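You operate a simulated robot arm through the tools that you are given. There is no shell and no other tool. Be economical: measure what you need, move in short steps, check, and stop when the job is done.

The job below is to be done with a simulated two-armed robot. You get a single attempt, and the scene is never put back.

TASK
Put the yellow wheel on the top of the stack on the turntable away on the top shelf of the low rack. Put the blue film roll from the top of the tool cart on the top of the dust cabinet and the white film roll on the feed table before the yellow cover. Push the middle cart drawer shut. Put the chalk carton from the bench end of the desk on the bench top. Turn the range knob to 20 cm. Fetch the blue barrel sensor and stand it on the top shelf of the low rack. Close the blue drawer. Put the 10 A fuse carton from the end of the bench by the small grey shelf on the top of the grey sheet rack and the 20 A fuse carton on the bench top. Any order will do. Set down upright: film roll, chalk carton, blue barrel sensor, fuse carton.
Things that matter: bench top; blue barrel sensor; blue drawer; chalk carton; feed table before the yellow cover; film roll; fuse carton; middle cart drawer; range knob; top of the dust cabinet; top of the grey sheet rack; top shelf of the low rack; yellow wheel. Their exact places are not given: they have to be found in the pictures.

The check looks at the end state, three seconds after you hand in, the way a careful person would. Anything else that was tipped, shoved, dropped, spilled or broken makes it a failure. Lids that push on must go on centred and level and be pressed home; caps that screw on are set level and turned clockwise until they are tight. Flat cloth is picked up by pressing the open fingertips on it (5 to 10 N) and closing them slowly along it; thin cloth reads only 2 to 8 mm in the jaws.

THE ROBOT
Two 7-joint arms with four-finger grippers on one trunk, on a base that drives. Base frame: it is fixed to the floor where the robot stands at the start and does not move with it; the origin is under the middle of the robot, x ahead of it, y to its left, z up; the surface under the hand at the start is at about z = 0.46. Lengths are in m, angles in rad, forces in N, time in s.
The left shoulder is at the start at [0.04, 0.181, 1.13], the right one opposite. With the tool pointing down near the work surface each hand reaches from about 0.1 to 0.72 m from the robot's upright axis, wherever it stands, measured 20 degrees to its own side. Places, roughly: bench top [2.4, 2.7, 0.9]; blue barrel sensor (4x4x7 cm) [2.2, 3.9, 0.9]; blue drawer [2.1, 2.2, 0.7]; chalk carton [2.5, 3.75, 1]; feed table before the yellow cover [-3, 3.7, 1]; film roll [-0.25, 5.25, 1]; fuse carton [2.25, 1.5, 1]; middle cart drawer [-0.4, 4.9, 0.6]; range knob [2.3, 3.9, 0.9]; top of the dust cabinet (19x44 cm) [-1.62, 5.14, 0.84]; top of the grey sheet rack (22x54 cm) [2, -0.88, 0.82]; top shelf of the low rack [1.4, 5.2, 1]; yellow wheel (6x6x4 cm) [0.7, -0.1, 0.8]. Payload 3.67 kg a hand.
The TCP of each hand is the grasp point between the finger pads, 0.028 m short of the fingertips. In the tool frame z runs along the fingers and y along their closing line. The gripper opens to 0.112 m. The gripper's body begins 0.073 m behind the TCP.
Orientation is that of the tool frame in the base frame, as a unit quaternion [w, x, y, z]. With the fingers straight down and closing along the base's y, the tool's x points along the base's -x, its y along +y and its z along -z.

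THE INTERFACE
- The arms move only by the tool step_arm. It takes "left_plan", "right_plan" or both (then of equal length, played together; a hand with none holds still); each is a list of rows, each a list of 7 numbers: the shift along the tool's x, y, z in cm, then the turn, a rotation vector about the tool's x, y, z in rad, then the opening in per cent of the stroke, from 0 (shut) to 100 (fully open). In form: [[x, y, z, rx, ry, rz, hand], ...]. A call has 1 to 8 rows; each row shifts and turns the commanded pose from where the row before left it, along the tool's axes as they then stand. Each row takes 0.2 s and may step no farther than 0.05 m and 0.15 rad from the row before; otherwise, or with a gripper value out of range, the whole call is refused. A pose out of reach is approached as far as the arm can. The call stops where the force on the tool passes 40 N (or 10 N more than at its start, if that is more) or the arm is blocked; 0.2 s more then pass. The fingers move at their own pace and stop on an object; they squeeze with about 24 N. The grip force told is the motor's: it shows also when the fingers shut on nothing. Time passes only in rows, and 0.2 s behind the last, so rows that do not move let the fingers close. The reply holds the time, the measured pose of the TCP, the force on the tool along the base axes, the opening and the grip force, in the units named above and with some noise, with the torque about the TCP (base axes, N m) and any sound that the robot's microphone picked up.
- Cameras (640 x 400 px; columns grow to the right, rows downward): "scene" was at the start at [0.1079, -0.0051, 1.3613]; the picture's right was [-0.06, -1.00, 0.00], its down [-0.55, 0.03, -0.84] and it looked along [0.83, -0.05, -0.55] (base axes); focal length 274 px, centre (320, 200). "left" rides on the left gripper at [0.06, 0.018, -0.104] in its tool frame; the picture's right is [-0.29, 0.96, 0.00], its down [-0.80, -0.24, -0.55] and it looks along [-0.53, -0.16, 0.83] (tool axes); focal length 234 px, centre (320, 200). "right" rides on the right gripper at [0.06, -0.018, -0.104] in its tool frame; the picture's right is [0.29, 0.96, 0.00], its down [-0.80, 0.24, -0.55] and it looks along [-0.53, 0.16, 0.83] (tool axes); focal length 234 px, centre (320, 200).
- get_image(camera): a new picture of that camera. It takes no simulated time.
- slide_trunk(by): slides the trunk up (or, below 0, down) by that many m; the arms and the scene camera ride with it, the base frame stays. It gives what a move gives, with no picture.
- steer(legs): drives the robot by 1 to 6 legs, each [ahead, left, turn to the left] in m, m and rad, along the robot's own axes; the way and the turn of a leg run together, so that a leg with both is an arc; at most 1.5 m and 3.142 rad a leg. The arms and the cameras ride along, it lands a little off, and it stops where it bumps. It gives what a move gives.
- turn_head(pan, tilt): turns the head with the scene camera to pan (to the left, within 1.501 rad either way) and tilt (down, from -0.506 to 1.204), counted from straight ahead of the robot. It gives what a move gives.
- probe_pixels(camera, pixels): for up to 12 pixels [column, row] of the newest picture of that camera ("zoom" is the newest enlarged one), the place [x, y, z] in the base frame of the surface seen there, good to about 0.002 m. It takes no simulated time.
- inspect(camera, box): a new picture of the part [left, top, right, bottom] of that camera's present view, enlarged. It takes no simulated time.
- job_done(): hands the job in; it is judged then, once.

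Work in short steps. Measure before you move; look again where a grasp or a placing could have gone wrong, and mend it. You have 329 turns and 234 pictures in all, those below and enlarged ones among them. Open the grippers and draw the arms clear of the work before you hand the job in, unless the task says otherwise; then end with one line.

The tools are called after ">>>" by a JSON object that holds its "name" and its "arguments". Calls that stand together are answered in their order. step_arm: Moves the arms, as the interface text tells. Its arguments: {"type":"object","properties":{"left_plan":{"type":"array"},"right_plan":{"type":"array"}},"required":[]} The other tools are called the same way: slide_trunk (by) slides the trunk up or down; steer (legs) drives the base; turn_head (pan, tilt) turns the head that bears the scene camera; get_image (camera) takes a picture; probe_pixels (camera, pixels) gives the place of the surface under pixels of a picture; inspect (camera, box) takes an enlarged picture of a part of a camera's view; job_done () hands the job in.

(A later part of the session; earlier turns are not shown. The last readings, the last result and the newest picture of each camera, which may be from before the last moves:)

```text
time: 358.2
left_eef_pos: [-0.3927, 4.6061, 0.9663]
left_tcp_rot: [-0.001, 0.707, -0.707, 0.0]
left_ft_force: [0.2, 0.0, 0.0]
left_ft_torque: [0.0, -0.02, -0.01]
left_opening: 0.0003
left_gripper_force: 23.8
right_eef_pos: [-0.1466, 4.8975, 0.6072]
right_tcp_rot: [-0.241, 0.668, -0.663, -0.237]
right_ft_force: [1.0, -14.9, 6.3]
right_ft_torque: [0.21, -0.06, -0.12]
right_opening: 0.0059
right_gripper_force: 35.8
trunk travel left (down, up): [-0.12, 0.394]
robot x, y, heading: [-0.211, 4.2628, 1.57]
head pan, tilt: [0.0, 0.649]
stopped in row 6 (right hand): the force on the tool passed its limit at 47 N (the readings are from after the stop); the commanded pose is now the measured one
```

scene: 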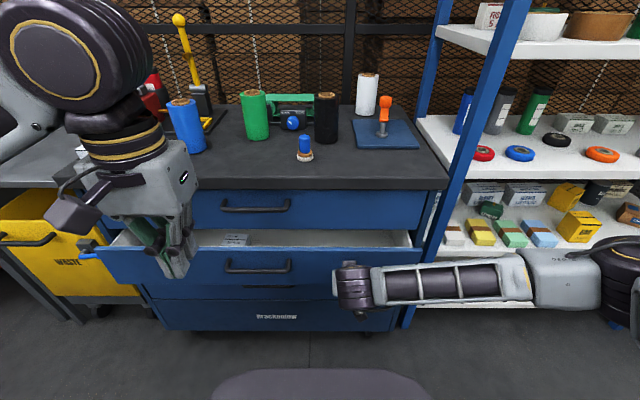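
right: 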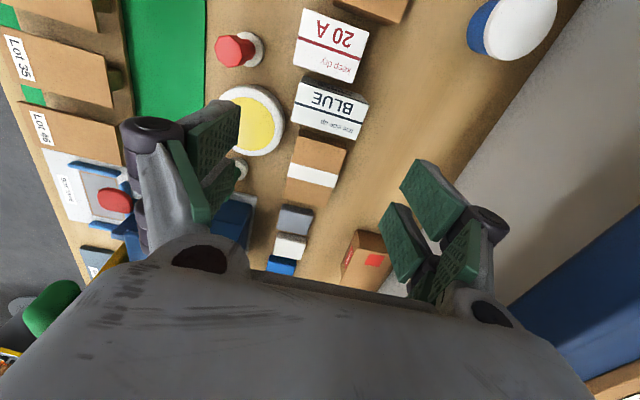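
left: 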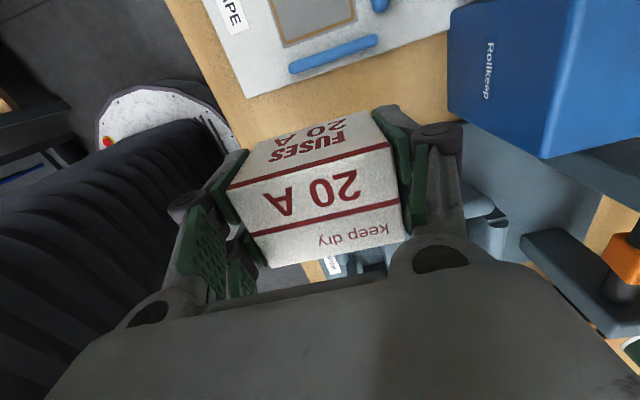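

The end stop is reached (47 N). I'll retract the hand and check the drawer.

>>> {"name": "step_arm", "arguments": {"right_plan": [[3, 0, -2.6, 0, 0, 0, 0], [3, 0, -2.6, 0, 0, 0, 0], [3, 0, -2.6, 0, 0, 0, 0], [3, 0, -2.6, 0, 0, 0, 0], [3, 0, -2.6, 0, 0, 0, 0], [0, 0, 0, 0, 0, 0, 0]]}}

>>> {"name": "get_image", "arguments": {"camera": "scene"}}

>>> {"name": "probe_pixels", "arguments": {"camera": "scene", "pixels": [[180, 260], [350, 260], [340, 205], [300, 280], [280, 320]]}}

```text
time: 359.6
left_eef_pos: [-0.3919, 4.6066, 0.9666]
left_tcp_rot: [-0.002, 0.708, -0.707, -0.002]
left_ft_force: [-0.5, 0.4, 1.1]
left_ft_torque: [0.0, 0.04, 0.02]
left_opening: 0.0
left_gripper_force: 23.8
right_eef_pos: [-0.1446, 4.7009, 0.6112]
right_tcp_rot: [-0.241, 0.668, -0.663, -0.237]
right_ft_force: [-0.4, -0.5, 0.5]
right_ft_torque: [0.02, 0.02, 0.01]
right_opening: 0.0
right_gripper_force: 35.5
trunk travel left (down, up): [-0.12, 0.394]
robot x, y, heading: [-0.2135, 4.2608, 1.574]
head pan, tilt: [0.0, 0.649]
```

```text
98 pictures are left
```

scene: 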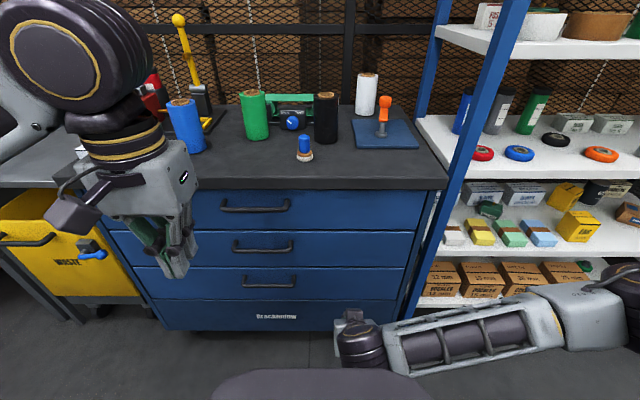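

```text
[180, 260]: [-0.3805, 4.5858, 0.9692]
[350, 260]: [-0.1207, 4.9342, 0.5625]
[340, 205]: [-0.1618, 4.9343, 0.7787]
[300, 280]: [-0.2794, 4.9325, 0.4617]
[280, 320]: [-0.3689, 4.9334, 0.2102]
```

The drawer is flush (y 4.934). I'll raise the trunk and bring the right hand up to vertical.

>>> {"name": "slide_trunk", "arguments": {"by": 0.33}}

>>> {"name": "step_arm", "arguments": {"right_plan": [[-2.9, 0, -3.44, 0, 0, 0, 50], [-2.9, 0, -3.44, 0, 0, 0, 80], [-2.9, 0, -3.44, 0, 0, 0, 80], [-2.9, -2, -2.5, 0, 0.14, 0, 80], [-2, -3, -3, 0, 0.14, 0, 80], [-1, -3, -3, 0, 0.14, 0, 80], [0, -2, -3, 0, 0.14, 0, 80], [0, -2, -2, 0, 0.14, 0, 80]]}}

>>> {"name": "get_image", "arguments": {"camera": "scene"}}

```text
time: 362.9
left_eef_pos: [-0.3914, 4.6067, 1.2969]
left_tcp_rot: [0.001, -0.707, 0.707, 0.001]
left_ft_force: [-0.3, -0.4, 0.2]
left_ft_torque: [0.01, -0.01, -0.01]
left_opening: 0.0
left_gripper_force: 23.7
right_eef_pos: [-0.1446, 4.7008, 0.9422]
right_tcp_rot: [-0.241, 0.667, -0.664, -0.237]
right_ft_force: [0.3, -0.1, 0.6]
right_ft_torque: [-0.03, -0.01, 0.03]
right_opening: 0.0
right_gripper_force: 35.6
trunk travel left (down, up): [-0.45, 0.064]
robot x, y, heading: [-0.2144, 4.2633, 1.576]
head pan, tilt: [0.0, 0.649]
```

```text
time: 364.7
left_eef_pos: [-0.3915, 4.6071, 1.2965]
left_tcp_rot: [-0.001, 0.707, -0.707, -0.003]
left_ft_force: [1.1, 0.7, 0.8]
left_ft_torque: [0.0, 0.03, 0.0]
left_opening: 0.0001
left_gripper_force: 24.0
right_eef_pos: [-0.0256, 4.6976, 1.2323]
right_tcp_rot: [0.002, 0.708, -0.706, 0.007]
right_ft_force: [0.3, 0.3, 0.3]
right_ft_torque: [-0.02, 0.02, -0.02]
right_opening: 0.0897
right_gripper_force: 0.1
trunk travel left (down, up): [-0.45, 0.064]
robot x, y, heading: [-0.2097, 4.2631, 1.574]
head pan, tilt: [0.0, 0.649]
```

```text
97 pictures are left
```

scene: 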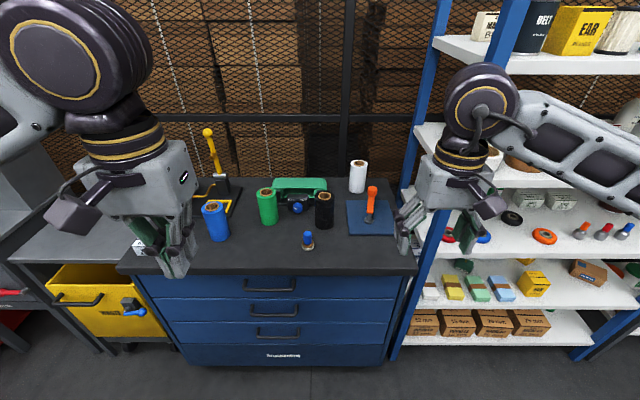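

Plan: the left hand takes the white roll, so its elbow stays clear of the stores rack, and the right hand takes the blue one. I'll tuck the right hand inward and drive to about (-0.10,4.60).

>>> {"name": "step_arm", "arguments": {"right_plan": [[4, 4, 0, 0, 0, 0, 0], [3, 3, 0, 0, 0, 0, 0], [3, 3, 0, 0, 0, 0, 0]], "left_plan": [[0, 0, 0, 0, 0, 0, 50], [0, 0, 0, 0, 0, 0, 100], [0, 0, 0, 0, 0, 0, 100]]}}

>>> {"name": "steer", "arguments": {"legs": [[0.1, -0.11, 0], [0.23, 0, 0]]}}

>>> {"name": "get_image", "arguments": {"camera": "scene"}}

>>> {"name": "get_image", "arguments": {"camera": "left"}}

```text
refused: row 1 steps farther than a row can; nothing moved
```

```text
time: 367.4
left_eef_pos: [-0.2791, 4.916, 1.2986]
left_tcp_rot: [0.002, -0.705, 0.71, 0.003]
left_ft_force: [-0.1, 0.5, 0.3]
left_ft_torque: [0.03, 0.02, 0.03]
left_opening: 0.0001
left_gripper_force: 23.7
right_eef_pos: [0.0823, 4.9967, 1.2325]
right_tcp_rot: [-0.004, 0.714, -0.7, 0.006]
right_ft_force: [-0.1, 0.0, -0.4]
right_ft_torque: [-0.02, 0.02, 0.0]
right_opening: 0.0896
right_gripper_force: 0.1
trunk travel left (down, up): [-0.45, 0.064]
robot x, y, heading: [-0.102, 4.5783, 1.567]
head pan, tilt: [0.0, 0.649]
stopped in leg 2: the robot was blocked; the commanded pose is now the measured one
```

```text
96 pictures are left
```

scene: 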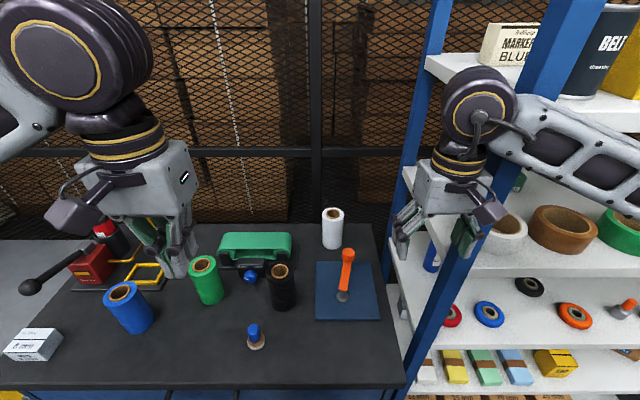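

```text
95 pictures are left
```

left: 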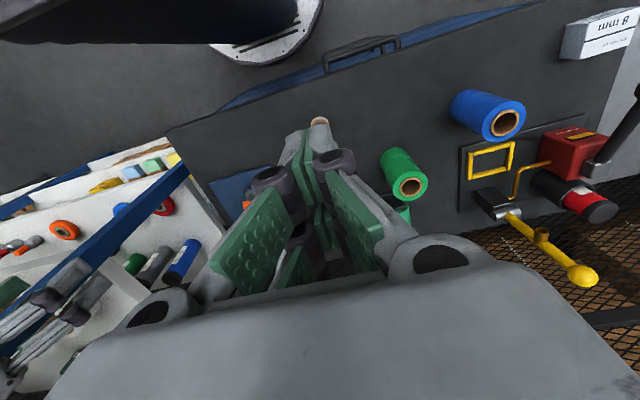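

My tuck was refused and the right hand touched the rack post. I'll back off 8 cm, tuck the right hand with smaller rows, and check the rack.

>>> {"name": "steer", "arguments": {"legs": [[-0.08, 0, 0]]}}

>>> {"name": "step_arm", "arguments": {"right_plan": [[3, 3, 0, 0, 0, 0, 50], [3, 3, 0, 0, 0, 0, 0], [3, 3, 0, 0, 0, 0, 0], [1, 2, 0, 0, 0, 0, 0]], "left_plan": [[0, 0, 0, 0, 0, 0, 50], [0, 0, 0, 0, 0, 0, 100], [0, 0, 0, 0, 0, 0, 100], [0, 0, 0, 0, 0, 0, 100]]}}

>>> {"name": "turn_head", "arguments": {"pan": -0.5, "tilt": 0.45}}

>>> {"name": "get_image", "arguments": {"camera": "scene"}}

```text
time: 368.4
left_eef_pos: [-0.2796, 4.8443, 1.2953]
left_tcp_rot: [-0.001, -0.705, 0.709, -0.001]
left_ft_force: [0.7, 0.2, -0.3]
left_ft_torque: [-0.08, 0.01, 0.02]
left_opening: 0.0
left_gripper_force: 24.1
right_eef_pos: [0.082, 4.9282, 1.2281]
right_tcp_rot: [0.001, 0.714, -0.7, 0.009]
right_ft_force: [0.0, -0.1, -0.4]
right_ft_torque: [-0.03, -0.01, -0.02]
right_opening: 0.0897
right_gripper_force: 0.0
trunk travel left (down, up): [-0.45, 0.064]
robot x, y, heading: [-0.0999, 4.4956, 1.57]
head pan, tilt: [0.0, 0.649]
```

```text
time: 369.4
left_eef_pos: [-0.2818, 4.8435, 1.2953]
left_tcp_rot: [0.0, -0.706, 0.709, 0.0]
left_ft_force: [-0.6, 0.0, 0.0]
left_ft_torque: [-0.03, -0.03, 0.03]
left_opening: 0.1114
left_gripper_force: 0.1
right_eef_pos: [-0.0279, 4.8211, 1.2281]
right_tcp_rot: [0.0, 0.713, -0.701, 0.008]
right_ft_force: [0.0, -0.8, -1.0]
right_ft_torque: [-0.03, 0.02, 0.0]
right_opening: 0.0
right_gripper_force: 23.7
trunk travel left (down, up): [-0.45, 0.064]
robot x, y, heading: [-0.0992, 4.4961, 1.569]
head pan, tilt: [0.0, 0.649]
```

```text
time: 370.4
left_eef_pos: [-0.2793, 4.8407, 1.2961]
left_tcp_rot: [0.0, -0.705, 0.709, 0.001]
left_ft_force: [0.2, -0.4, 0.4]
left_ft_torque: [-0.01, 0.01, -0.01]
left_opening: 0.1119
left_gripper_force: 0.0
right_eef_pos: [-0.0246, 4.821, 1.2283]
right_tcp_rot: [-0.001, 0.714, -0.7, 0.009]
right_ft_force: [0.5, -1.4, -0.1]
right_ft_torque: [0.02, 0.02, -0.02]
right_opening: 0.0
right_gripper_force: 24.3
trunk travel left (down, up): [-0.45, 0.064]
robot x, y, heading: [-0.103, 4.4942, 1.571]
head pan, tilt: [-0.499, 0.45]
```

```text
94 pictures are left
```

scene: 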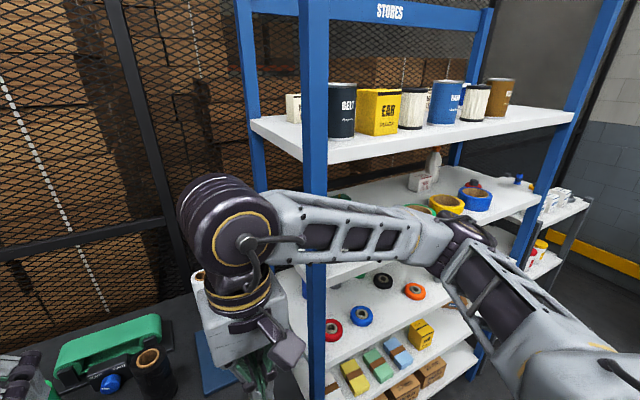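

The rack's items are all upright. I'll check how near my right forearm is to the rack post before going forward.

>>> {"name": "probe_pixels", "arguments": {"camera": "scene", "pixels": [[330, 225], [370, 235], [315, 170], [450, 240], [265, 290], [300, 150], [290, 210]]}}

>>> {"name": "turn_head", "arguments": {"pan": 0.0, "tilt": 0.65}}

>>> {"name": "inspect", "arguments": {"camera": "scene", "box": [200, 150, 420, 330]}}

```text
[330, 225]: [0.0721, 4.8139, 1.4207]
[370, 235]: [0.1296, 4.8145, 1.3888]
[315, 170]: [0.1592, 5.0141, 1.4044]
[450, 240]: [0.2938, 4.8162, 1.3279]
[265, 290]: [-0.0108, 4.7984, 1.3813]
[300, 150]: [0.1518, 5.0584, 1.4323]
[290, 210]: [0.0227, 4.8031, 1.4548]
```

```text
time: 371.3
left_eef_pos: [-0.2797, 4.8432, 1.2962]
left_tcp_rot: [0.001, -0.705, 0.709, 0.0]
left_ft_force: [-0.1, 0.0, 0.1]
left_ft_torque: [0.02, -0.02, 0.01]
left_opening: 0.1122
left_gripper_force: 0.0
right_eef_pos: [-0.0261, 4.8215, 1.228]
right_tcp_rot: [0.0, 0.714, -0.701, 0.008]
right_ft_force: [-0.1, 0.7, -0.1]
right_ft_torque: [0.01, 0.03, -0.01]
right_opening: 0.0002
right_gripper_force: 24.4
trunk travel left (down, up): [-0.45, 0.064]
robot x, y, heading: [-0.102, 4.4987, 1.57]
head pan, tilt: [0.0, 0.649]
```

```text
2.22 times, centred on (310, 240) of scene
```

zoom: 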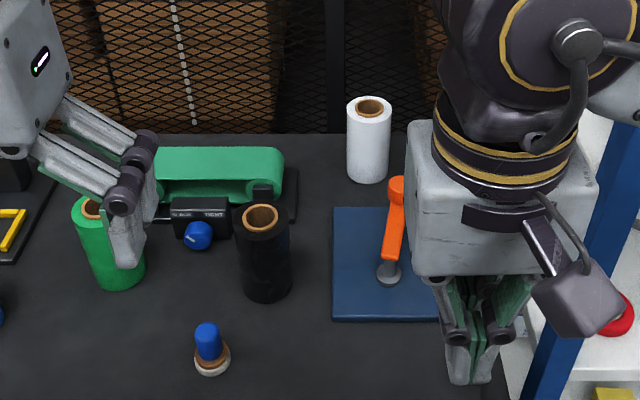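

>>> {"name": "probe_pixels", "arguments": {"camera": "zoom", "pixels": [[350, 108], [388, 108], [369, 99], [369, 119], [352, 150], [385, 150], [368, 178], [368, 150], [300, 330]]}}

>>> {"name": "steer", "arguments": {"legs": [[0.075, 0, 0]]}}

```text
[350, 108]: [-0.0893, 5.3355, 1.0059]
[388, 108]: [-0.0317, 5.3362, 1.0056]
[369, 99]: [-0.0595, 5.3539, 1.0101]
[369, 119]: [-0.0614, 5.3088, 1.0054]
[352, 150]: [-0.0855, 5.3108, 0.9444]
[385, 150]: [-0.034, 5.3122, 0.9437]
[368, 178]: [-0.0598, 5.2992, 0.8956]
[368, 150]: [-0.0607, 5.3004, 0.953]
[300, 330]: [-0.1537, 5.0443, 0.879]
```

```text
time: 372.3
left_eef_pos: [-0.2813, 4.9113, 1.2978]
left_tcp_rot: [0.002, -0.706, 0.709, 0.001]
left_ft_force: [0.4, -0.4, -0.1]
left_ft_torque: [0.03, 0.02, 0.03]
left_opening: 0.112
left_gripper_force: 0.0
right_eef_pos: [-0.0261, 4.8915, 1.2295]
right_tcp_rot: [-0.003, 0.714, -0.7, 0.007]
right_ft_force: [-0.1, -0.4, 0.5]
right_ft_torque: [0.02, 0.02, -0.04]
right_opening: 0.0003
right_gripper_force: 23.6
trunk travel left (down, up): [-0.45, 0.064]
robot x, y, heading: [-0.1009, 4.5719, 1.567]
head pan, tilt: [0.0, 0.649]
```

The white roll is centred at (-0.0605,5.33), 6 cm across, z 0.879–1.006. I'll shift right 0.1 m and 0.02 m ahead to bring it within comfortable reach.

>>> {"name": "steer", "arguments": {"legs": [[0.02, -0.1, 0]]}}

>>> {"name": "probe_pixels", "arguments": {"camera": "scene", "pixels": [[320, 60], [250, 40], [350, 150]]}}

```text
time: 373.5
left_eef_pos: [-0.1806, 4.934, 1.2968]
left_tcp_rot: [0.001, -0.706, 0.708, 0.001]
left_ft_force: [0.9, -0.7, 0.2]
left_ft_torque: [0.0, -0.01, -0.01]
left_opening: 0.1119
left_gripper_force: 0.0
right_eef_pos: [0.0726, 4.9129, 1.229]
right_tcp_rot: [-0.002, 0.714, -0.7, 0.008]
right_ft_force: [-0.8, -0.2, -0.1]
right_ft_torque: [0.02, 0.0, 0.02]
right_opening: 0.0
right_gripper_force: 24.1
trunk travel left (down, up): [-0.45, 0.064]
robot x, y, heading: [-0.0014, 4.5859, 1.568]
head pan, tilt: [0.0, 0.649]
```

```text
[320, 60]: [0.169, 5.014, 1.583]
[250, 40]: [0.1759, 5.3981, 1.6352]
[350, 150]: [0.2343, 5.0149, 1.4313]
```

I'll extend the left hand over the white roll at height.

>>> {"name": "step_arm", "arguments": {"left_plan": [[-4.4, -1.33, 0, 0, 0, 0, 100], [-4.4, -1.33, 0, 0, 0, 0, 100], [-4.4, -1.33, 0, 0, 0, 0, 100], [-4.4, -1.33, 0, 0, 0, 0, 100], [-4.4, -1.33, 0, 0, 0, 0, 100], [-4.4, -1.33, 0, 0, 0, 0, 100], [-4.4, -1.33, 0, 0, 0, 0, 100], [-4.4, -1.33, 0, 0, 0, 0, 100]]}}

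>>> {"name": "step_arm", "arguments": {"left_plan": [[-4.3, -1.33, 0, 0, 0, 0, 100], [0, 0, 4.5, 0, 0, 0, 100], [0, 0, 4.5, 0, 0, 0, 100], [0, 0, 4.5, 0, 0, 0, 100]]}}

>>> {"name": "get_image", "arguments": {"camera": "left"}}

>>> {"name": "get_image", "arguments": {"camera": "scene"}}

```text
time: 375.3
left_eef_pos: [-0.0701, 5.2876, 1.2963]
left_tcp_rot: [0.0, -0.705, 0.709, 0.001]
left_ft_force: [0.5, 0.3, -0.7]
left_ft_torque: [-0.03, 0.01, -0.02]
left_opening: 0.112
left_gripper_force: 0.0
right_eef_pos: [0.0768, 4.9141, 1.2277]
right_tcp_rot: [0.0, 0.715, -0.699, 0.007]
right_ft_force: [0.1, 0.7, 0.5]
right_ft_torque: [-0.02, 0.02, -0.04]
right_opening: 0.0
right_gripper_force: 23.9
trunk travel left (down, up): [-0.45, 0.064]
robot x, y, heading: [0.0004, 4.5923, 1.566]
head pan, tilt: [0.0, 0.649]
```

```text
time: 376.3
left_eef_pos: [-0.0567, 5.3296, 1.163]
left_tcp_rot: [0.0, -0.705, 0.709, 0.003]
left_ft_force: [0.7, 0.6, -0.2]
left_ft_torque: [0.03, 0.05, 0.03]
left_opening: 0.1118
left_gripper_force: 0.1
right_eef_pos: [0.0763, 4.9153, 1.2291]
right_tcp_rot: [-0.001, 0.714, -0.7, 0.008]
right_ft_force: [0.7, 0.4, 0.6]
right_ft_torque: [-0.01, 0.06, -0.02]
right_opening: 0.0002
right_gripper_force: 23.5
trunk travel left (down, up): [-0.45, 0.064]
robot x, y, heading: [-0.0013, 4.5896, 1.568]
head pan, tilt: [0.0, 0.649]
```

```text
92 pictures are left
```

left: 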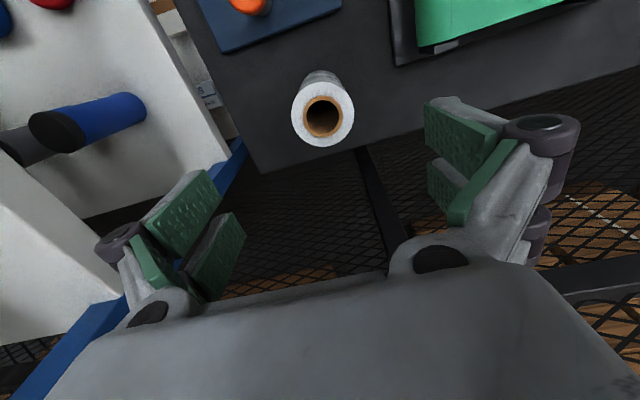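

```text
91 pictures are left
```

scene: 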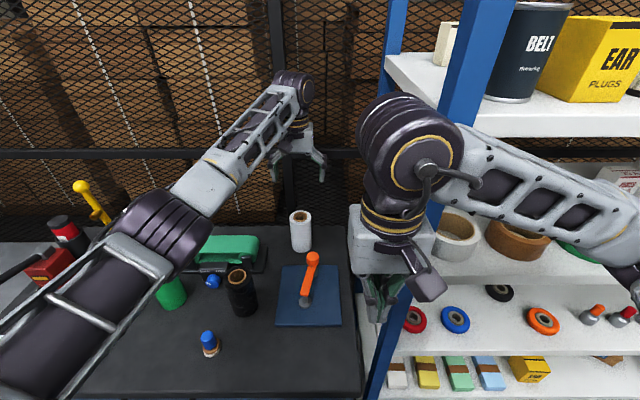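

The roll is at (323,112) in the left picture. I'll probe its rim to fine-tune.

>>> {"name": "probe_pixels", "arguments": {"camera": "left", "pixels": [[294, 112], [351, 112], [323, 90], [323, 143], [310, 120], [337, 120]]}}

```text
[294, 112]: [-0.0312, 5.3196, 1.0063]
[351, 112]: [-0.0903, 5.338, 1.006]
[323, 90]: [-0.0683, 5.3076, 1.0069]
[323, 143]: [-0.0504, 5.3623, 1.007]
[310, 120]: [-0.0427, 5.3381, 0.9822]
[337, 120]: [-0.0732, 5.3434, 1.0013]
```

Aligned within 4 mm. I'll lower to z≈0.965, grip and lift.

>>> {"name": "step_arm", "arguments": {"left_plan": [[0, 0.4, 4, 0, 0, 0, 100], [0, 0, 4.5, 0, 0, 0, 100], [0, 0, 4.5, 0, 0, 0, 100], [0, 0, 4, 0, 0, 0, 100], [0, 0, 2.8, 0, 0, 0, 100], [0, 0, 0, 0, 0, 0, 60], [0, 0, 0, 0, 0, 0, 0], [0, 0, 0, 0, 0, 0, 0]]}}

>>> {"name": "step_arm", "arguments": {"left_plan": [[0, 0, 0, 0, 0, 0, 0], [0, 0, -3, 0, 0, 0, 0], [0, 0, -4.5, 0, 0, 0, 0], [0, 0, -4.5, 0, 0, 0, 0], [0, 0, -4.5, 0, 0, 0, 0], [0, 0, -4.5, 0, 0, 0, 0], [0, 0, -4.5, 0, 0, 0, 0]]}}

>>> {"name": "get_image", "arguments": {"camera": "left"}}

```text
time: 378.1
left_eef_pos: [-0.0611, 5.3294, 0.9655]
left_tcp_rot: [0.002, -0.705, 0.709, 0.002]
left_ft_force: [6.6, 0.7, 5.5]
left_ft_torque: [0.08, -0.19, -0.03]
left_opening: 0.0681
left_gripper_force: 23.9
right_eef_pos: [0.0756, 4.9128, 1.23]
right_tcp_rot: [-0.001, 0.714, -0.7, 0.008]
right_ft_force: [0.2, 0.2, 0.1]
right_ft_torque: [0.02, 0.05, 0.01]
right_opening: 0.0001
right_gripper_force: 24.7
trunk travel left (down, up): [-0.45, 0.064]
robot x, y, heading: [-0.0025, 4.5889, 1.572]
head pan, tilt: [0.0, 0.649]
```

```text
time: 379.7
left_eef_pos: [-0.0625, 5.3289, 1.2179]
left_tcp_rot: [0.0, -0.706, 0.708, 0.0]
left_ft_force: [0.4, 0.0, -4.4]
left_ft_torque: [-0.04, 0.03, 0.05]
left_opening: 0.0672
left_gripper_force: 24.3
right_eef_pos: [0.0754, 4.9131, 1.2292]
right_tcp_rot: [-0.001, 0.714, -0.701, 0.008]
right_ft_force: [-0.2, -0.3, 0.1]
right_ft_torque: [-0.01, 0.04, 0.02]
right_opening: 0.0002
right_gripper_force: 23.9
trunk travel left (down, up): [-0.45, 0.064]
robot x, y, heading: [0.0006, 4.59, 1.57]
head pan, tilt: [0.0, 0.649]
```

```text
90 pictures are left
```

left: 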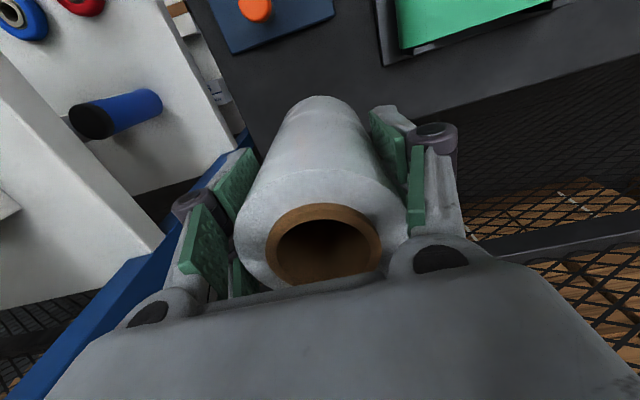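

The white roll is held upright. I'll lift a bit more and retract along the same path.

>>> {"name": "step_arm", "arguments": {"left_plan": [[0, 0, -4.5, 0, 0, 0, 0], [0, 0, -3.5, 0, 0, 0, 0], [4.4, 1.33, 0, 0, 0, 0, 0], [4.4, 1.33, 0, 0, 0, 0, 0], [4.4, 1.33, 0, 0, 0, 0, 0], [4.4, 1.33, 0, 0, 0, 0, 0], [4.4, 1.33, 0, 0, 0, 0, 0], [4.4, 1.33, 0, 0, 0, 0, 0]]}}

>>> {"name": "step_arm", "arguments": {"left_plan": [[4.4, 1.33, 0, 0, 0, 0, 0], [4.4, 1.33, 0, 0, 0, 0, 0]]}}

>>> {"name": "steer", "arguments": {"legs": [[-0.2, 0, 0], [0, 0.74, 0]]}}

>>> {"name": "get_image", "arguments": {"camera": "scene"}}

```text
time: 381.5
left_eef_pos: [-0.061, 5.3294, 1.2981]
left_tcp_rot: [0.0, -0.706, 0.708, 0.001]
left_ft_force: [0.9, 0.4, -3.7]
left_ft_torque: [-0.01, 0.0, -0.01]
left_opening: 0.0669
left_gripper_force: 24.4
left hand out of reach, approached as far as the arm can: row 3, 4, 5, 6, 7, 8
right_eef_pos: [0.0743, 4.9136, 1.2285]
right_tcp_rot: [0.0, 0.714, -0.701, 0.008]
right_ft_force: [0.1, 0.0, -0.6]
right_ft_torque: [0.01, 0.01, 0.0]
right_opening: 0.0
right_gripper_force: 24.0
trunk travel left (down, up): [-0.45, 0.064]
robot x, y, heading: [-0.0042, 4.5918, 1.573]
head pan, tilt: [0.0, 0.649]
```

```text
time: 382.1
left_eef_pos: [-0.0611, 5.3303, 1.2978]
left_tcp_rot: [0.001, -0.706, 0.709, 0.002]
left_ft_force: [-0.2, 1.2, -3.7]
left_ft_torque: [0.0, -0.01, -0.01]
left_opening: 0.0669
left_gripper_force: 23.9
left hand out of reach, approached as far as the arm can: row 1, 2
right_eef_pos: [0.0742, 4.9156, 1.2287]
right_tcp_rot: [0.0, 0.714, -0.7, 0.009]
right_ft_force: [-0.5, 0.3, -1.0]
right_ft_torque: [0.04, 0.01, 0.01]
right_opening: 0.0003
right_gripper_force: 23.4
trunk travel left (down, up): [-0.45, 0.064]
robot x, y, heading: [0.001, 4.5889, 1.569]
head pan, tilt: [0.0, 0.649]
```

```text
time: 387.4
left_eef_pos: [-0.7987, 5.1275, 1.2992]
left_tcp_rot: [0.0, -0.707, 0.708, 0.001]
left_ft_force: [0.6, -0.8, -3.6]
left_ft_torque: [0.01, 0.0, 0.04]
left_opening: 0.0669
left_gripper_force: 23.7
right_eef_pos: [-0.6596, 4.7139, 1.2289]
right_tcp_rot: [-0.001, 0.715, -0.699, 0.008]
right_ft_force: [0.7, 0.3, -0.6]
right_ft_torque: [-0.04, 0.02, 0.01]
right_opening: 0.0
right_gripper_force: 23.7
trunk travel left (down, up): [-0.45, 0.064]
robot x, y, heading: [-0.7345, 4.387, 1.572]
head pan, tilt: [0.0, 0.649]
```

```text
89 pictures are left
```

scene: 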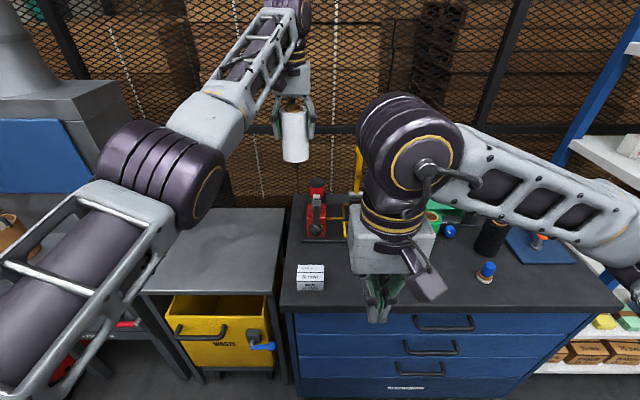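

The arm is jammed at full stretch again, as at the bench. Lowering shortens the reach, so I'll go down 14 cm over the clear table here and then retract.

>>> {"name": "step_arm", "arguments": {"left_plan": [[0, 0, 4, 0, 0, 0, 0], [0, 0, 4, 0, 0, 0, 0], [0, 0, 4, 0, 0, 0, 0], [0, 0, 2, 0, 0, 0, 0]]}}

>>> {"name": "step_arm", "arguments": {"left_plan": [[3, 0, 0, 0, 0, 0, 0], [3, 0, 0, 0, 0, 0, 0], [3, 0, 0, 0, 0, 0, 0]]}}

```text
time: 388.4
left_eef_pos: [-0.7989, 5.1291, 1.158]
left_tcp_rot: [0.001, -0.707, 0.707, 0.001]
left_ft_force: [0.5, 0.3, -4.0]
left_ft_torque: [-0.02, 0.01, 0.02]
left_opening: 0.067
left_gripper_force: 24.2
right_eef_pos: [-0.6617, 4.7142, 1.2287]
right_tcp_rot: [-0.001, 0.715, -0.699, 0.008]
right_ft_force: [-0.7, 0.6, -0.2]
right_ft_torque: [-0.02, 0.02, 0.02]
right_opening: 0.0001
right_gripper_force: 23.5
trunk travel left (down, up): [-0.45, 0.064]
robot x, y, heading: [-0.7405, 4.3862, 1.575]
head pan, tilt: [0.0, 0.649]
```

```text
time: 389.2
left_eef_pos: [-0.7988, 5.0378, 1.1586]
left_tcp_rot: [0.0, -0.706, 0.708, 0.001]
left_ft_force: [-1.3, -0.1, -3.7]
left_ft_torque: [0.0, 0.0, -0.02]
left_opening: 0.0672
left_gripper_force: 24.1
right_eef_pos: [-0.6595, 4.712, 1.2288]
right_tcp_rot: [-0.002, 0.715, -0.699, 0.008]
right_ft_force: [0.0, 1.0, -0.4]
right_ft_torque: [0.04, -0.01, -0.02]
right_opening: 0.0
right_gripper_force: 23.3
trunk travel left (down, up): [-0.45, 0.064]
robot x, y, heading: [-0.741, 4.385, 1.575]
head pan, tilt: [0.0, 0.649]
```

Freed. I'll bring the left hand back to its travel position and move it left.

>>> {"name": "step_arm", "arguments": {"left_plan": [[4, 2, -1, 0, 0, 0, 0], [4, 2, -1, 0, 0, 0, 0], [4, 2, -1.5, 0, 0, 0, 0], [4, 2, -1.5, 0, 0, 0, 0], [4, 2, -2, 0, 0, 0, 0], [4, 2, -2, 0, 0, 0, 0], [0, 2, -2, 0, 0, 0, 0]]}}

>>> {"name": "get_image", "arguments": {"camera": "scene"}}

```text
time: 390.8
left_eef_pos: [-0.9391, 4.797, 1.2684]
left_tcp_rot: [0.001, -0.707, 0.708, 0.001]
left_ft_force: [-0.7, 0.6, -2.7]
left_ft_torque: [0.0, -0.01, -0.04]
left_opening: 0.0674
left_gripper_force: 24.1
right_eef_pos: [-0.6631, 4.7128, 1.2285]
right_tcp_rot: [-0.001, 0.715, -0.699, 0.009]
right_ft_force: [0.3, 0.1, 0.0]
right_ft_torque: [0.01, -0.03, 0.01]
right_opening: 0.0
right_gripper_force: 23.9
trunk travel left (down, up): [-0.45, 0.064]
robot x, y, heading: [-0.7353, 4.3884, 1.566]
head pan, tilt: [0.0, 0.649]
```

```text
88 pictures are left
```

scene: 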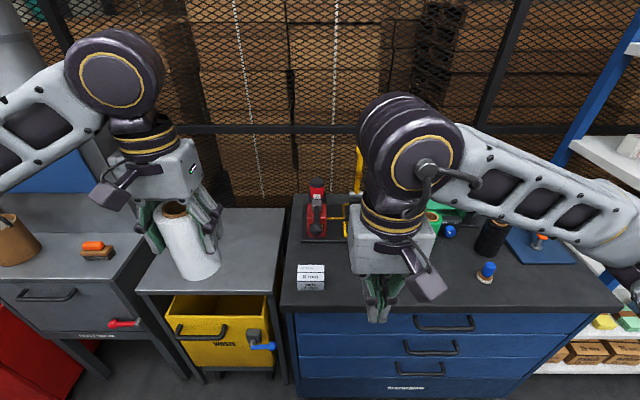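

The blue roll is hidden behind the right hand. I'll move the right hand over toward (-0.56,5.05) with the gripper open and look with its camera.

>>> {"name": "step_arm", "arguments": {"right_plan": [[-4.5, -1.6, 0, 0, 0, 0, 60], [-4.5, -1.6, 0, 0, 0, 0, 100], [-4.5, -1.6, 0, 0, 0, 0, 100], [-4.5, -1.6, 0, 0, 0, 0, 100], [-4.5, -1.6, 0, 0, 0, 0, 100], [-4.5, -1.6, 0, 0, 0, 0, 100], [-4.5, -1, 0, 0, 0, 0, 100]]}}

>>> {"name": "get_image", "arguments": {"camera": "right"}}

```text
time: 392.4
left_eef_pos: [-0.9392, 4.7994, 1.2676]
left_tcp_rot: [0.0, -0.706, 0.708, 0.0]
left_ft_force: [0.1, 0.6, -3.7]
left_ft_torque: [-0.04, -0.02, 0.02]
left_opening: 0.067
left_gripper_force: 23.9
right_eef_pos: [-0.5647, 5.0342, 1.2267]
right_tcp_rot: [-0.001, 0.715, -0.699, 0.008]
right_ft_force: [-0.8, 0.7, -0.5]
right_ft_torque: [-0.01, 0.03, 0.03]
right_opening: 0.1122
right_gripper_force: 0.1
trunk travel left (down, up): [-0.45, 0.064]
robot x, y, heading: [-0.7371, 4.3859, 1.573]
head pan, tilt: [0.0, 0.649]
```

```text
87 pictures are left
```

right: 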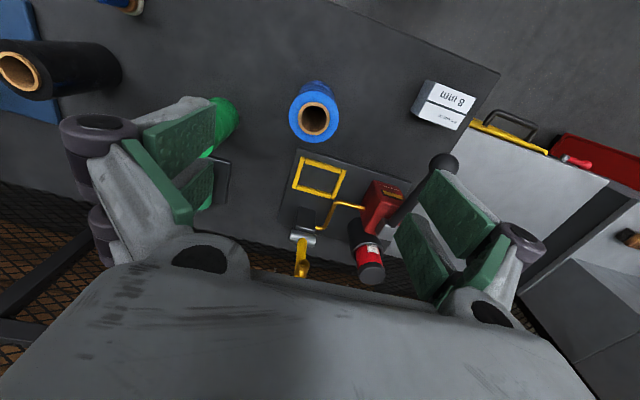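

>>> {"name": "probe_pixels", "arguments": {"camera": "right", "pixels": [[291, 112], [336, 112], [313, 97], [313, 141], [228, 125], [380, 200], [440, 170], [302, 260], [370, 265], [320, 175]]}}

```text
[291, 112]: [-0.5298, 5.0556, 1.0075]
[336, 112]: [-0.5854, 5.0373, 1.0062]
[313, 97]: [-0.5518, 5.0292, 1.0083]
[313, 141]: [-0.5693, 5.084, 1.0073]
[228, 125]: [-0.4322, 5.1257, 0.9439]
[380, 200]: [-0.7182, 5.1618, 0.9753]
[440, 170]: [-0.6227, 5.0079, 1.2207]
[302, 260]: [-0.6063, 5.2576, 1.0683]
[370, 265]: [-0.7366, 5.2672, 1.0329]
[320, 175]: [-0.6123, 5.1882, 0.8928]
```

Roll centre is about (-0.561,5.057). A black lever ball shows near the left finger at (443,162), so I'll probe it before going down.

>>> {"name": "probe_pixels", "arguments": {"camera": "right", "pixels": [[445, 158], [452, 162], [425, 185], [410, 205], [455, 170], [335, 215], [340, 190]]}}

>>> {"name": "inspect", "arguments": {"camera": "right", "box": [260, 60, 500, 280]}}

```text
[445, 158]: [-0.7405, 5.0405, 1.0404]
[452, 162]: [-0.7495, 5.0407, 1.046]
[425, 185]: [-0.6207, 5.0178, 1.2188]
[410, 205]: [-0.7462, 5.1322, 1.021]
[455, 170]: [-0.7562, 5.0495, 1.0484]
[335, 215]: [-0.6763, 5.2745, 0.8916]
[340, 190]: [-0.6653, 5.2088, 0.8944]
```

```text
1.82 times, centred on (380, 170) of right
```

zoom: 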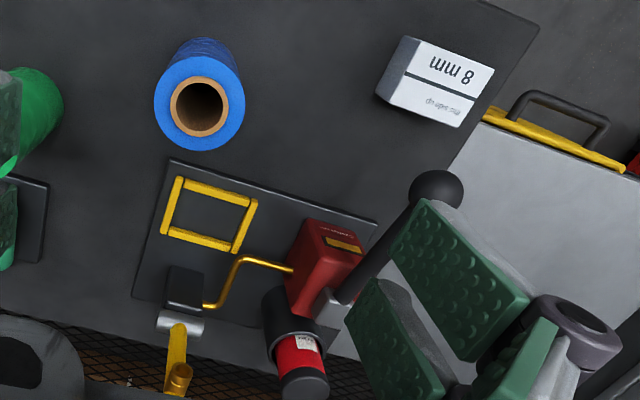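

Lever ball is at x=-0.74, well clear. I'll align, lower to z≈0.965, grip and lift.

>>> {"name": "step_arm", "arguments": {"right_plan": [[-2.24, -0.4, 2, 0, 0, 0, 100], [0, 0, 4.5, 0, 0, 0, 100], [0, 0, 4.5, 0, 0, 0, 100], [0, 0, 4.5, 0, 0, 0, 100], [0, 0, 0, 0, 0, 0, 100]]}}

>>> {"name": "get_image", "arguments": {"camera": "right"}}

```text
time: 393.6
left_eef_pos: [-0.9404, 4.7972, 1.2694]
left_tcp_rot: [0.001, -0.706, 0.708, 0.001]
left_ft_force: [-0.3, 0.2, -4.3]
left_ft_torque: [-0.01, 0.03, 0.03]
left_opening: 0.0672
left_gripper_force: 24.4
right_eef_pos: [-0.5574, 5.0501, 1.0708]
right_tcp_rot: [-0.001, 0.716, -0.698, 0.009]
right_ft_force: [-0.2, -0.5, 0.0]
right_ft_torque: [0.02, -0.02, 0.02]
right_opening: 0.1119
right_gripper_force: 0.1
trunk travel left (down, up): [-0.45, 0.064]
robot x, y, heading: [-0.7382, 4.3843, 1.574]
head pan, tilt: [0.0, 0.649]
```

```text
85 pictures are left
```

right: 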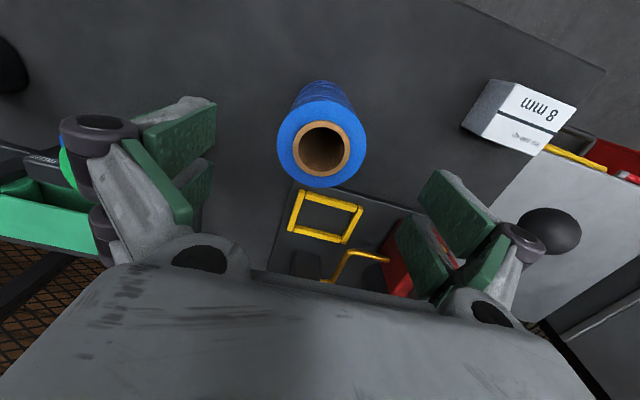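

>>> {"name": "probe_pixels", "arguments": {"camera": "right", "pixels": [[280, 145], [364, 145], [321, 105], [321, 185]]}}

```text
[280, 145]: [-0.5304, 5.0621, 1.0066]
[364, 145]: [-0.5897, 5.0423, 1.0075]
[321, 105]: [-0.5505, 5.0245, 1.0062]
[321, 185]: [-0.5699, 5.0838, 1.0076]
```

Centre (-0.560,5.053); 3 mm trim, then I'll lower and grip.

>>> {"name": "step_arm", "arguments": {"right_plan": [[-0.3, 0.3, 4, 0, 0, 0, 100], [0, 0, 4, 0, 0, 0, 100], [0, 0, 2.6, 0, 0, 0, 100], [0, 0, 0, 0, 0, 0, 60], [0, 0, 0, 0, 0, 0, 0], [0, 0, 0, 0, 0, 0, 0], [0, 0, 0, 0, 0, 0, 0]]}}

>>> {"name": "step_arm", "arguments": {"right_plan": [[0, 0, -3, 0, 0, 0, 0], [0, 0, -4.5, 0, 0, 0, 0], [0, 0, -4.5, 0, 0, 0, 0], [0, 0, -4.5, 0, 0, 0, 0], [0, 0, -4.5, 0, 0, 0, 0], [0, 0, -4.5, 0, 0, 0, 0]]}}

>>> {"name": "get_image", "arguments": {"camera": "right"}}

```text
time: 395.2
left_eef_pos: [-0.9396, 4.7972, 1.269]
left_tcp_rot: [0.001, -0.707, 0.708, 0.001]
left_ft_force: [0.5, 0.6, -4.6]
left_ft_torque: [0.0, 0.0, 0.0]
left_opening: 0.0671
left_gripper_force: 23.8
right_eef_pos: [-0.5602, 5.0534, 0.9666]
right_tcp_rot: [-0.001, 0.716, -0.698, 0.007]
right_ft_force: [-2.2, 0.7, 5.6]
right_ft_torque: [0.03, 0.51, -0.03]
right_opening: 0.0656
right_gripper_force: 23.9
trunk travel left (down, up): [-0.45, 0.064]
robot x, y, heading: [-0.736, 4.3851, 1.573]
head pan, tilt: [0.0, 0.649]
```

```text
time: 396.6
left_eef_pos: [-0.9392, 4.7965, 1.2681]
left_tcp_rot: [0.001, -0.706, 0.708, 0.0]
left_ft_force: [0.1, -0.1, -4.2]
left_ft_torque: [-0.01, 0.01, 0.01]
left_opening: 0.0672
left_gripper_force: 24.2
right_eef_pos: [-0.5623, 5.0554, 1.2209]
right_tcp_rot: [-0.002, 0.715, -0.699, 0.009]
right_ft_force: [0.2, 0.6, -4.0]
right_ft_torque: [0.02, -0.01, 0.0]
right_opening: 0.0659
right_gripper_force: 23.7
trunk travel left (down, up): [-0.45, 0.064]
robot x, y, heading: [-0.7344, 4.3895, 1.575]
head pan, tilt: [0.0, 0.649]
```

```text
84 pictures are left
```

right: 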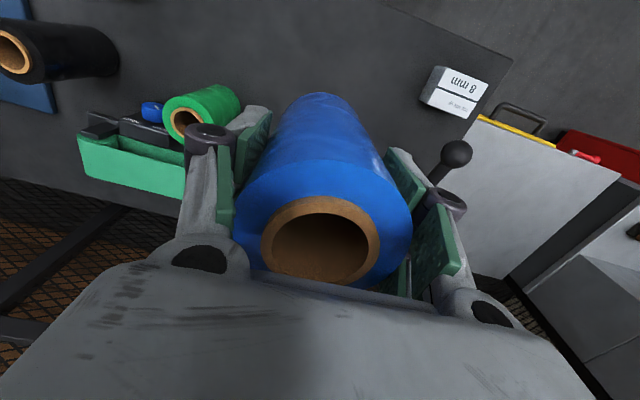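

The blue roll is held upright. I'll retract the hand, raise it slightly, and strafe left toward the dust cabinet.

>>> {"name": "step_arm", "arguments": {"right_plan": [[4.3, 0, -1, 0, 0, 0, 0], [4.3, 0, -1, 0, 0, 0, 0], [4.3, 0, -1, 0, 0, 0, 0], [4.3, 0, -1, 0, 0, 0, 0], [4.3, 0, 0, 0, 0, 0, 0], [3, 0, 0, 0, 0, -0.02, 0]]}}

>>> {"name": "steer", "arguments": {"legs": [[0, 1.05, 0]]}}

>>> {"name": "get_image", "arguments": {"camera": "scene"}}

```text
time: 398.0
left_eef_pos: [-0.9395, 4.7974, 1.2672]
left_tcp_rot: [0.001, -0.706, 0.708, 0.001]
left_ft_force: [0.0, -0.3, -4.7]
left_ft_torque: [-0.05, -0.01, -0.01]
left_opening: 0.0671
left_gripper_force: 24.0
right_eef_pos: [-0.5573, 4.8095, 1.2625]
right_tcp_rot: [-0.002, 0.722, -0.692, 0.007]
right_ft_force: [0.9, -1.1, -3.1]
right_ft_torque: [0.0, -0.01, 0.03]
right_opening: 0.066
right_gripper_force: 23.9
trunk travel left (down, up): [-0.45, 0.064]
robot x, y, heading: [-0.7371, 4.3892, 1.572]
head pan, tilt: [0.0, 0.649]
```

```text
time: 403.6
left_eef_pos: [-1.9957, 4.794, 1.2683]
left_tcp_rot: [0.001, 0.708, -0.707, -0.002]
left_ft_force: [-0.3, 0.2, -4.1]
left_ft_torque: [-0.03, -0.03, -0.02]
left_opening: 0.067
left_gripper_force: 24.5
right_eef_pos: [-1.6146, 4.8083, 1.2622]
right_tcp_rot: [0.0, 0.723, -0.691, 0.008]
right_ft_force: [0.3, -0.8, -3.6]
right_ft_torque: [0.02, 0.01, -0.01]
right_opening: 0.0656
right_gripper_force: 23.9
trunk travel left (down, up): [-0.45, 0.064]
robot x, y, heading: [-1.7932, 4.3874, 1.573]
head pan, tilt: [0.0, 0.649]
```

```text
83 pictures are left
```

scene: 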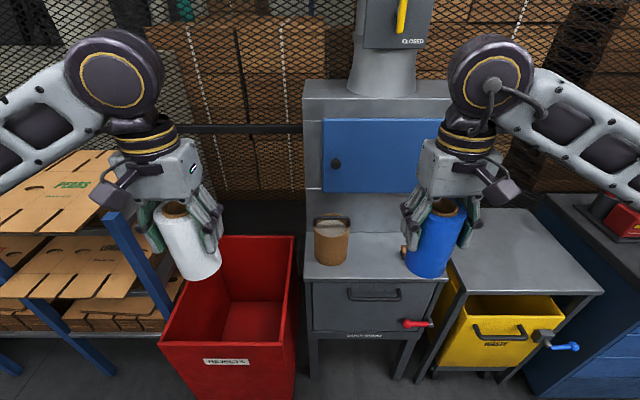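

The dust cabinet's ledge is ahead at about (370,265), with a brown cup at (330,240). I'll probe the ledge.

>>> {"name": "probe_pixels", "arguments": {"camera": "scene", "pixels": [[310, 265], [312, 280], [445, 278], [375, 270], [375, 245], [310, 222], [330, 218], [330, 262], [400, 250], [380, 210], [365, 190], [390, 222]]}}

>>> {"name": "inspect", "arguments": {"camera": "scene", "box": [290, 160, 470, 300]}}

```text
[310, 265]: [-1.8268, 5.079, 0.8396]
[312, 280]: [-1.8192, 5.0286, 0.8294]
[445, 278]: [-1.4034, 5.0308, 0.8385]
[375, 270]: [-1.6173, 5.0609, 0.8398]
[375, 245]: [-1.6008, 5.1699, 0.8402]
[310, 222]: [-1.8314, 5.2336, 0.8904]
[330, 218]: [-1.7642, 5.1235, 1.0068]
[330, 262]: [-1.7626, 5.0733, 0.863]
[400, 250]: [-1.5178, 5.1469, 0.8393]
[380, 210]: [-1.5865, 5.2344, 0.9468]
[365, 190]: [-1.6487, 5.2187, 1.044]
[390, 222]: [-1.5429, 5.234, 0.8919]
```

```text
2.86 times, centred on (380, 230) of scene
```

zoom: 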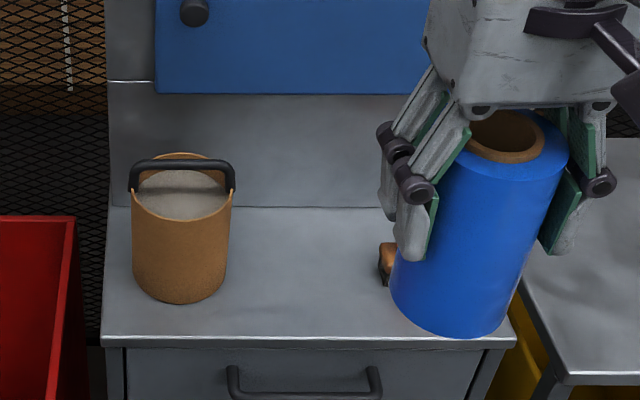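

An orange item stands behind the blue roll. I'll look from the right camera to locate it.

>>> {"name": "get_image", "arguments": {"camera": "right"}}

>>> {"name": "turn_head", "arguments": {"pan": -0.35, "tilt": 0.65}}

>>> {"name": "get_image", "arguments": {"camera": "scene"}}

```text
81 pictures are left
```

right: 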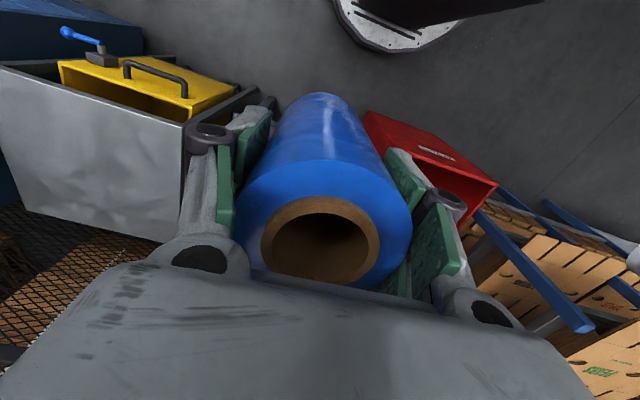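

```text
time: 404.4
left_eef_pos: [-1.995, 4.7943, 1.2679]
left_tcp_rot: [0.001, -0.707, 0.707, 0.001]
left_ft_force: [0.1, -0.3, -3.4]
left_ft_torque: [-0.05, 0.03, -0.01]
left_opening: 0.0671
left_gripper_force: 24.3
right_eef_pos: [-1.6144, 4.8077, 1.2619]
right_tcp_rot: [-0.001, 0.723, -0.69, 0.008]
right_ft_force: [-0.7, -0.2, -4.0]
right_ft_torque: [-0.01, 0.0, -0.01]
right_opening: 0.0661
right_gripper_force: 24.2
trunk travel left (down, up): [-0.45, 0.064]
robot x, y, heading: [-1.7915, 4.384, 1.576]
head pan, tilt: [-0.351, 0.649]
```

```text
80 pictures are left
```

scene: 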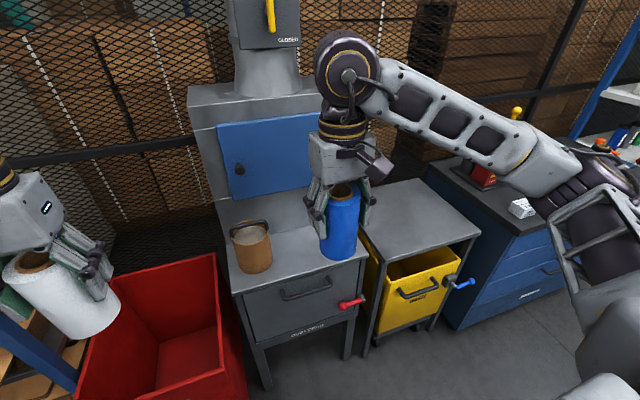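

I'll shift the right hand 12 cm to the right to reveal what is behind the roll.

>>> {"name": "step_arm", "arguments": {"right_plan": [[0, -4, 0, 0, 0, 0, 0], [0, -4, 0, 0, 0, 0, 0], [0, -4, 0, 0, 0, 0, 0]]}}

>>> {"name": "inspect", "arguments": {"camera": "scene", "box": [210, 180, 400, 300]}}

```text
time: 405.2
left_eef_pos: [-1.9956, 4.7927, 1.2685]
left_tcp_rot: [0.0, 0.708, -0.706, -0.001]
left_ft_force: [-0.7, -0.8, -3.7]
left_ft_torque: [-0.01, -0.01, 0.02]
left_opening: 0.0668
left_gripper_force: 24.2
right_eef_pos: [-1.4929, 4.8138, 1.2648]
right_tcp_rot: [-0.001, 0.723, -0.69, 0.008]
right_ft_force: [0.1, 0.1, -3.9]
right_ft_torque: [0.05, 0.0, 0.01]
right_opening: 0.0661
right_gripper_force: 23.8
trunk travel left (down, up): [-0.45, 0.064]
robot x, y, heading: [-1.7916, 4.3861, 1.574]
head pan, tilt: [-0.351, 0.649]
```

```text
3.33 times, centred on (305, 240) of scene
```

zoom: 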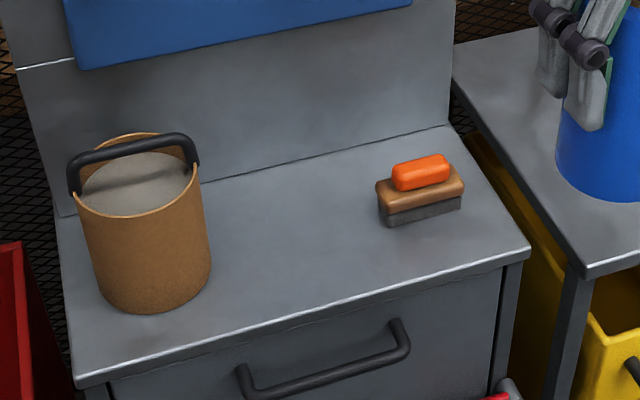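

>>> {"name": "probe_pixels", "arguments": {"camera": "zoom", "pixels": [[383, 222], [462, 205], [420, 172], [290, 245], [212, 250], [205, 200], [300, 165], [310, 305], [95, 195], [188, 150], [140, 160]]}}

```text
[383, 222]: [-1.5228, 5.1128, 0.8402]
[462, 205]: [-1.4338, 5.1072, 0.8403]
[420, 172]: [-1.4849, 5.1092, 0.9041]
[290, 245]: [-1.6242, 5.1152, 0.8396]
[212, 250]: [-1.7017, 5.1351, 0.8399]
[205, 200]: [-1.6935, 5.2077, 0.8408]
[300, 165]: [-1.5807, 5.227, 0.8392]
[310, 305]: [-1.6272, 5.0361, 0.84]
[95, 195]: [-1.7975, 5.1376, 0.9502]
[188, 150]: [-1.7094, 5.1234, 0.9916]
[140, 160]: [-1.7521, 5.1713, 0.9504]
```

Free spot: x -1.70…-1.525, so the roll goes to (-1.613,5.12). I'll check the red bin's front before inching forward.

>>> {"name": "probe_pixels", "arguments": {"camera": "scene", "pixels": [[120, 380], [240, 390], [95, 340], [215, 260], [150, 395], [225, 345]]}}

```text
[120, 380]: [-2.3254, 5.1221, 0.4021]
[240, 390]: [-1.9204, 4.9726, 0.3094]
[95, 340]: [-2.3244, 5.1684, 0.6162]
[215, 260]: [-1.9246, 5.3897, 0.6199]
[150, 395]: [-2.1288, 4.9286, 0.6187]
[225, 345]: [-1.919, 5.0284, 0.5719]
```

Bin front is at y≈4.9. I'll drive 0.08 m forward and carry the blue roll over the free spot.

>>> {"name": "steer", "arguments": {"legs": [[0.08, 0, 0]]}}

>>> {"name": "step_arm", "arguments": {"right_plan": [[-4, 2, 0, 0, 0, 0, 0], [-4, 2, 0, 0, 0, 0, 0], [-4, 2, 0, 0, 0, 0, 0], [-4, 2, 0, 0, 0, 0, 0], [-4, 2, 0, 0, 0, 0, 0], [-2.6, 2, 0, 0, 0, 0, 0]]}}

>>> {"name": "get_image", "arguments": {"camera": "scene"}}

```text
time: 406.3
left_eef_pos: [-1.9965, 4.8694, 1.2691]
left_tcp_rot: [0.002, -0.707, 0.708, 0.001]
left_ft_force: [0.5, 0.0, -3.5]
left_ft_torque: [0.02, -0.02, 0.02]
left_opening: 0.0668
left_gripper_force: 23.7
right_eef_pos: [-1.4944, 4.8885, 1.266]
right_tcp_rot: [-0.002, 0.723, -0.691, 0.007]
right_ft_force: [0.5, 0.8, -3.9]
right_ft_torque: [0.03, 0.0, 0.01]
right_opening: 0.0657
right_gripper_force: 23.7
trunk travel left (down, up): [-0.45, 0.064]
robot x, y, heading: [-1.7923, 4.461, 1.574]
head pan, tilt: [-0.351, 0.649]
```

```text
time: 407.7
left_eef_pos: [-1.9978, 4.8736, 1.2676]
left_tcp_rot: [0.0, 0.707, -0.707, 0.0]
left_ft_force: [0.6, 0.4, -3.9]
left_ft_torque: [-0.05, -0.03, -0.02]
left_opening: 0.0671
left_gripper_force: 23.7
right_eef_pos: [-1.6261, 5.1145, 1.2601]
right_tcp_rot: [-0.001, 0.723, -0.691, 0.009]
right_ft_force: [0.2, -0.6, -3.4]
right_ft_torque: [-0.01, 0.01, 0.02]
right_opening: 0.0658
right_gripper_force: 23.8
trunk travel left (down, up): [-0.45, 0.064]
robot x, y, heading: [-1.7928, 4.4664, 1.575]
head pan, tilt: [-0.351, 0.649]
```

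```text
78 pictures are left
```

scene: 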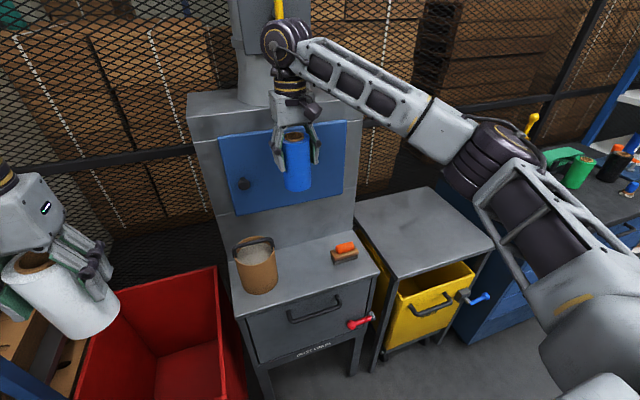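

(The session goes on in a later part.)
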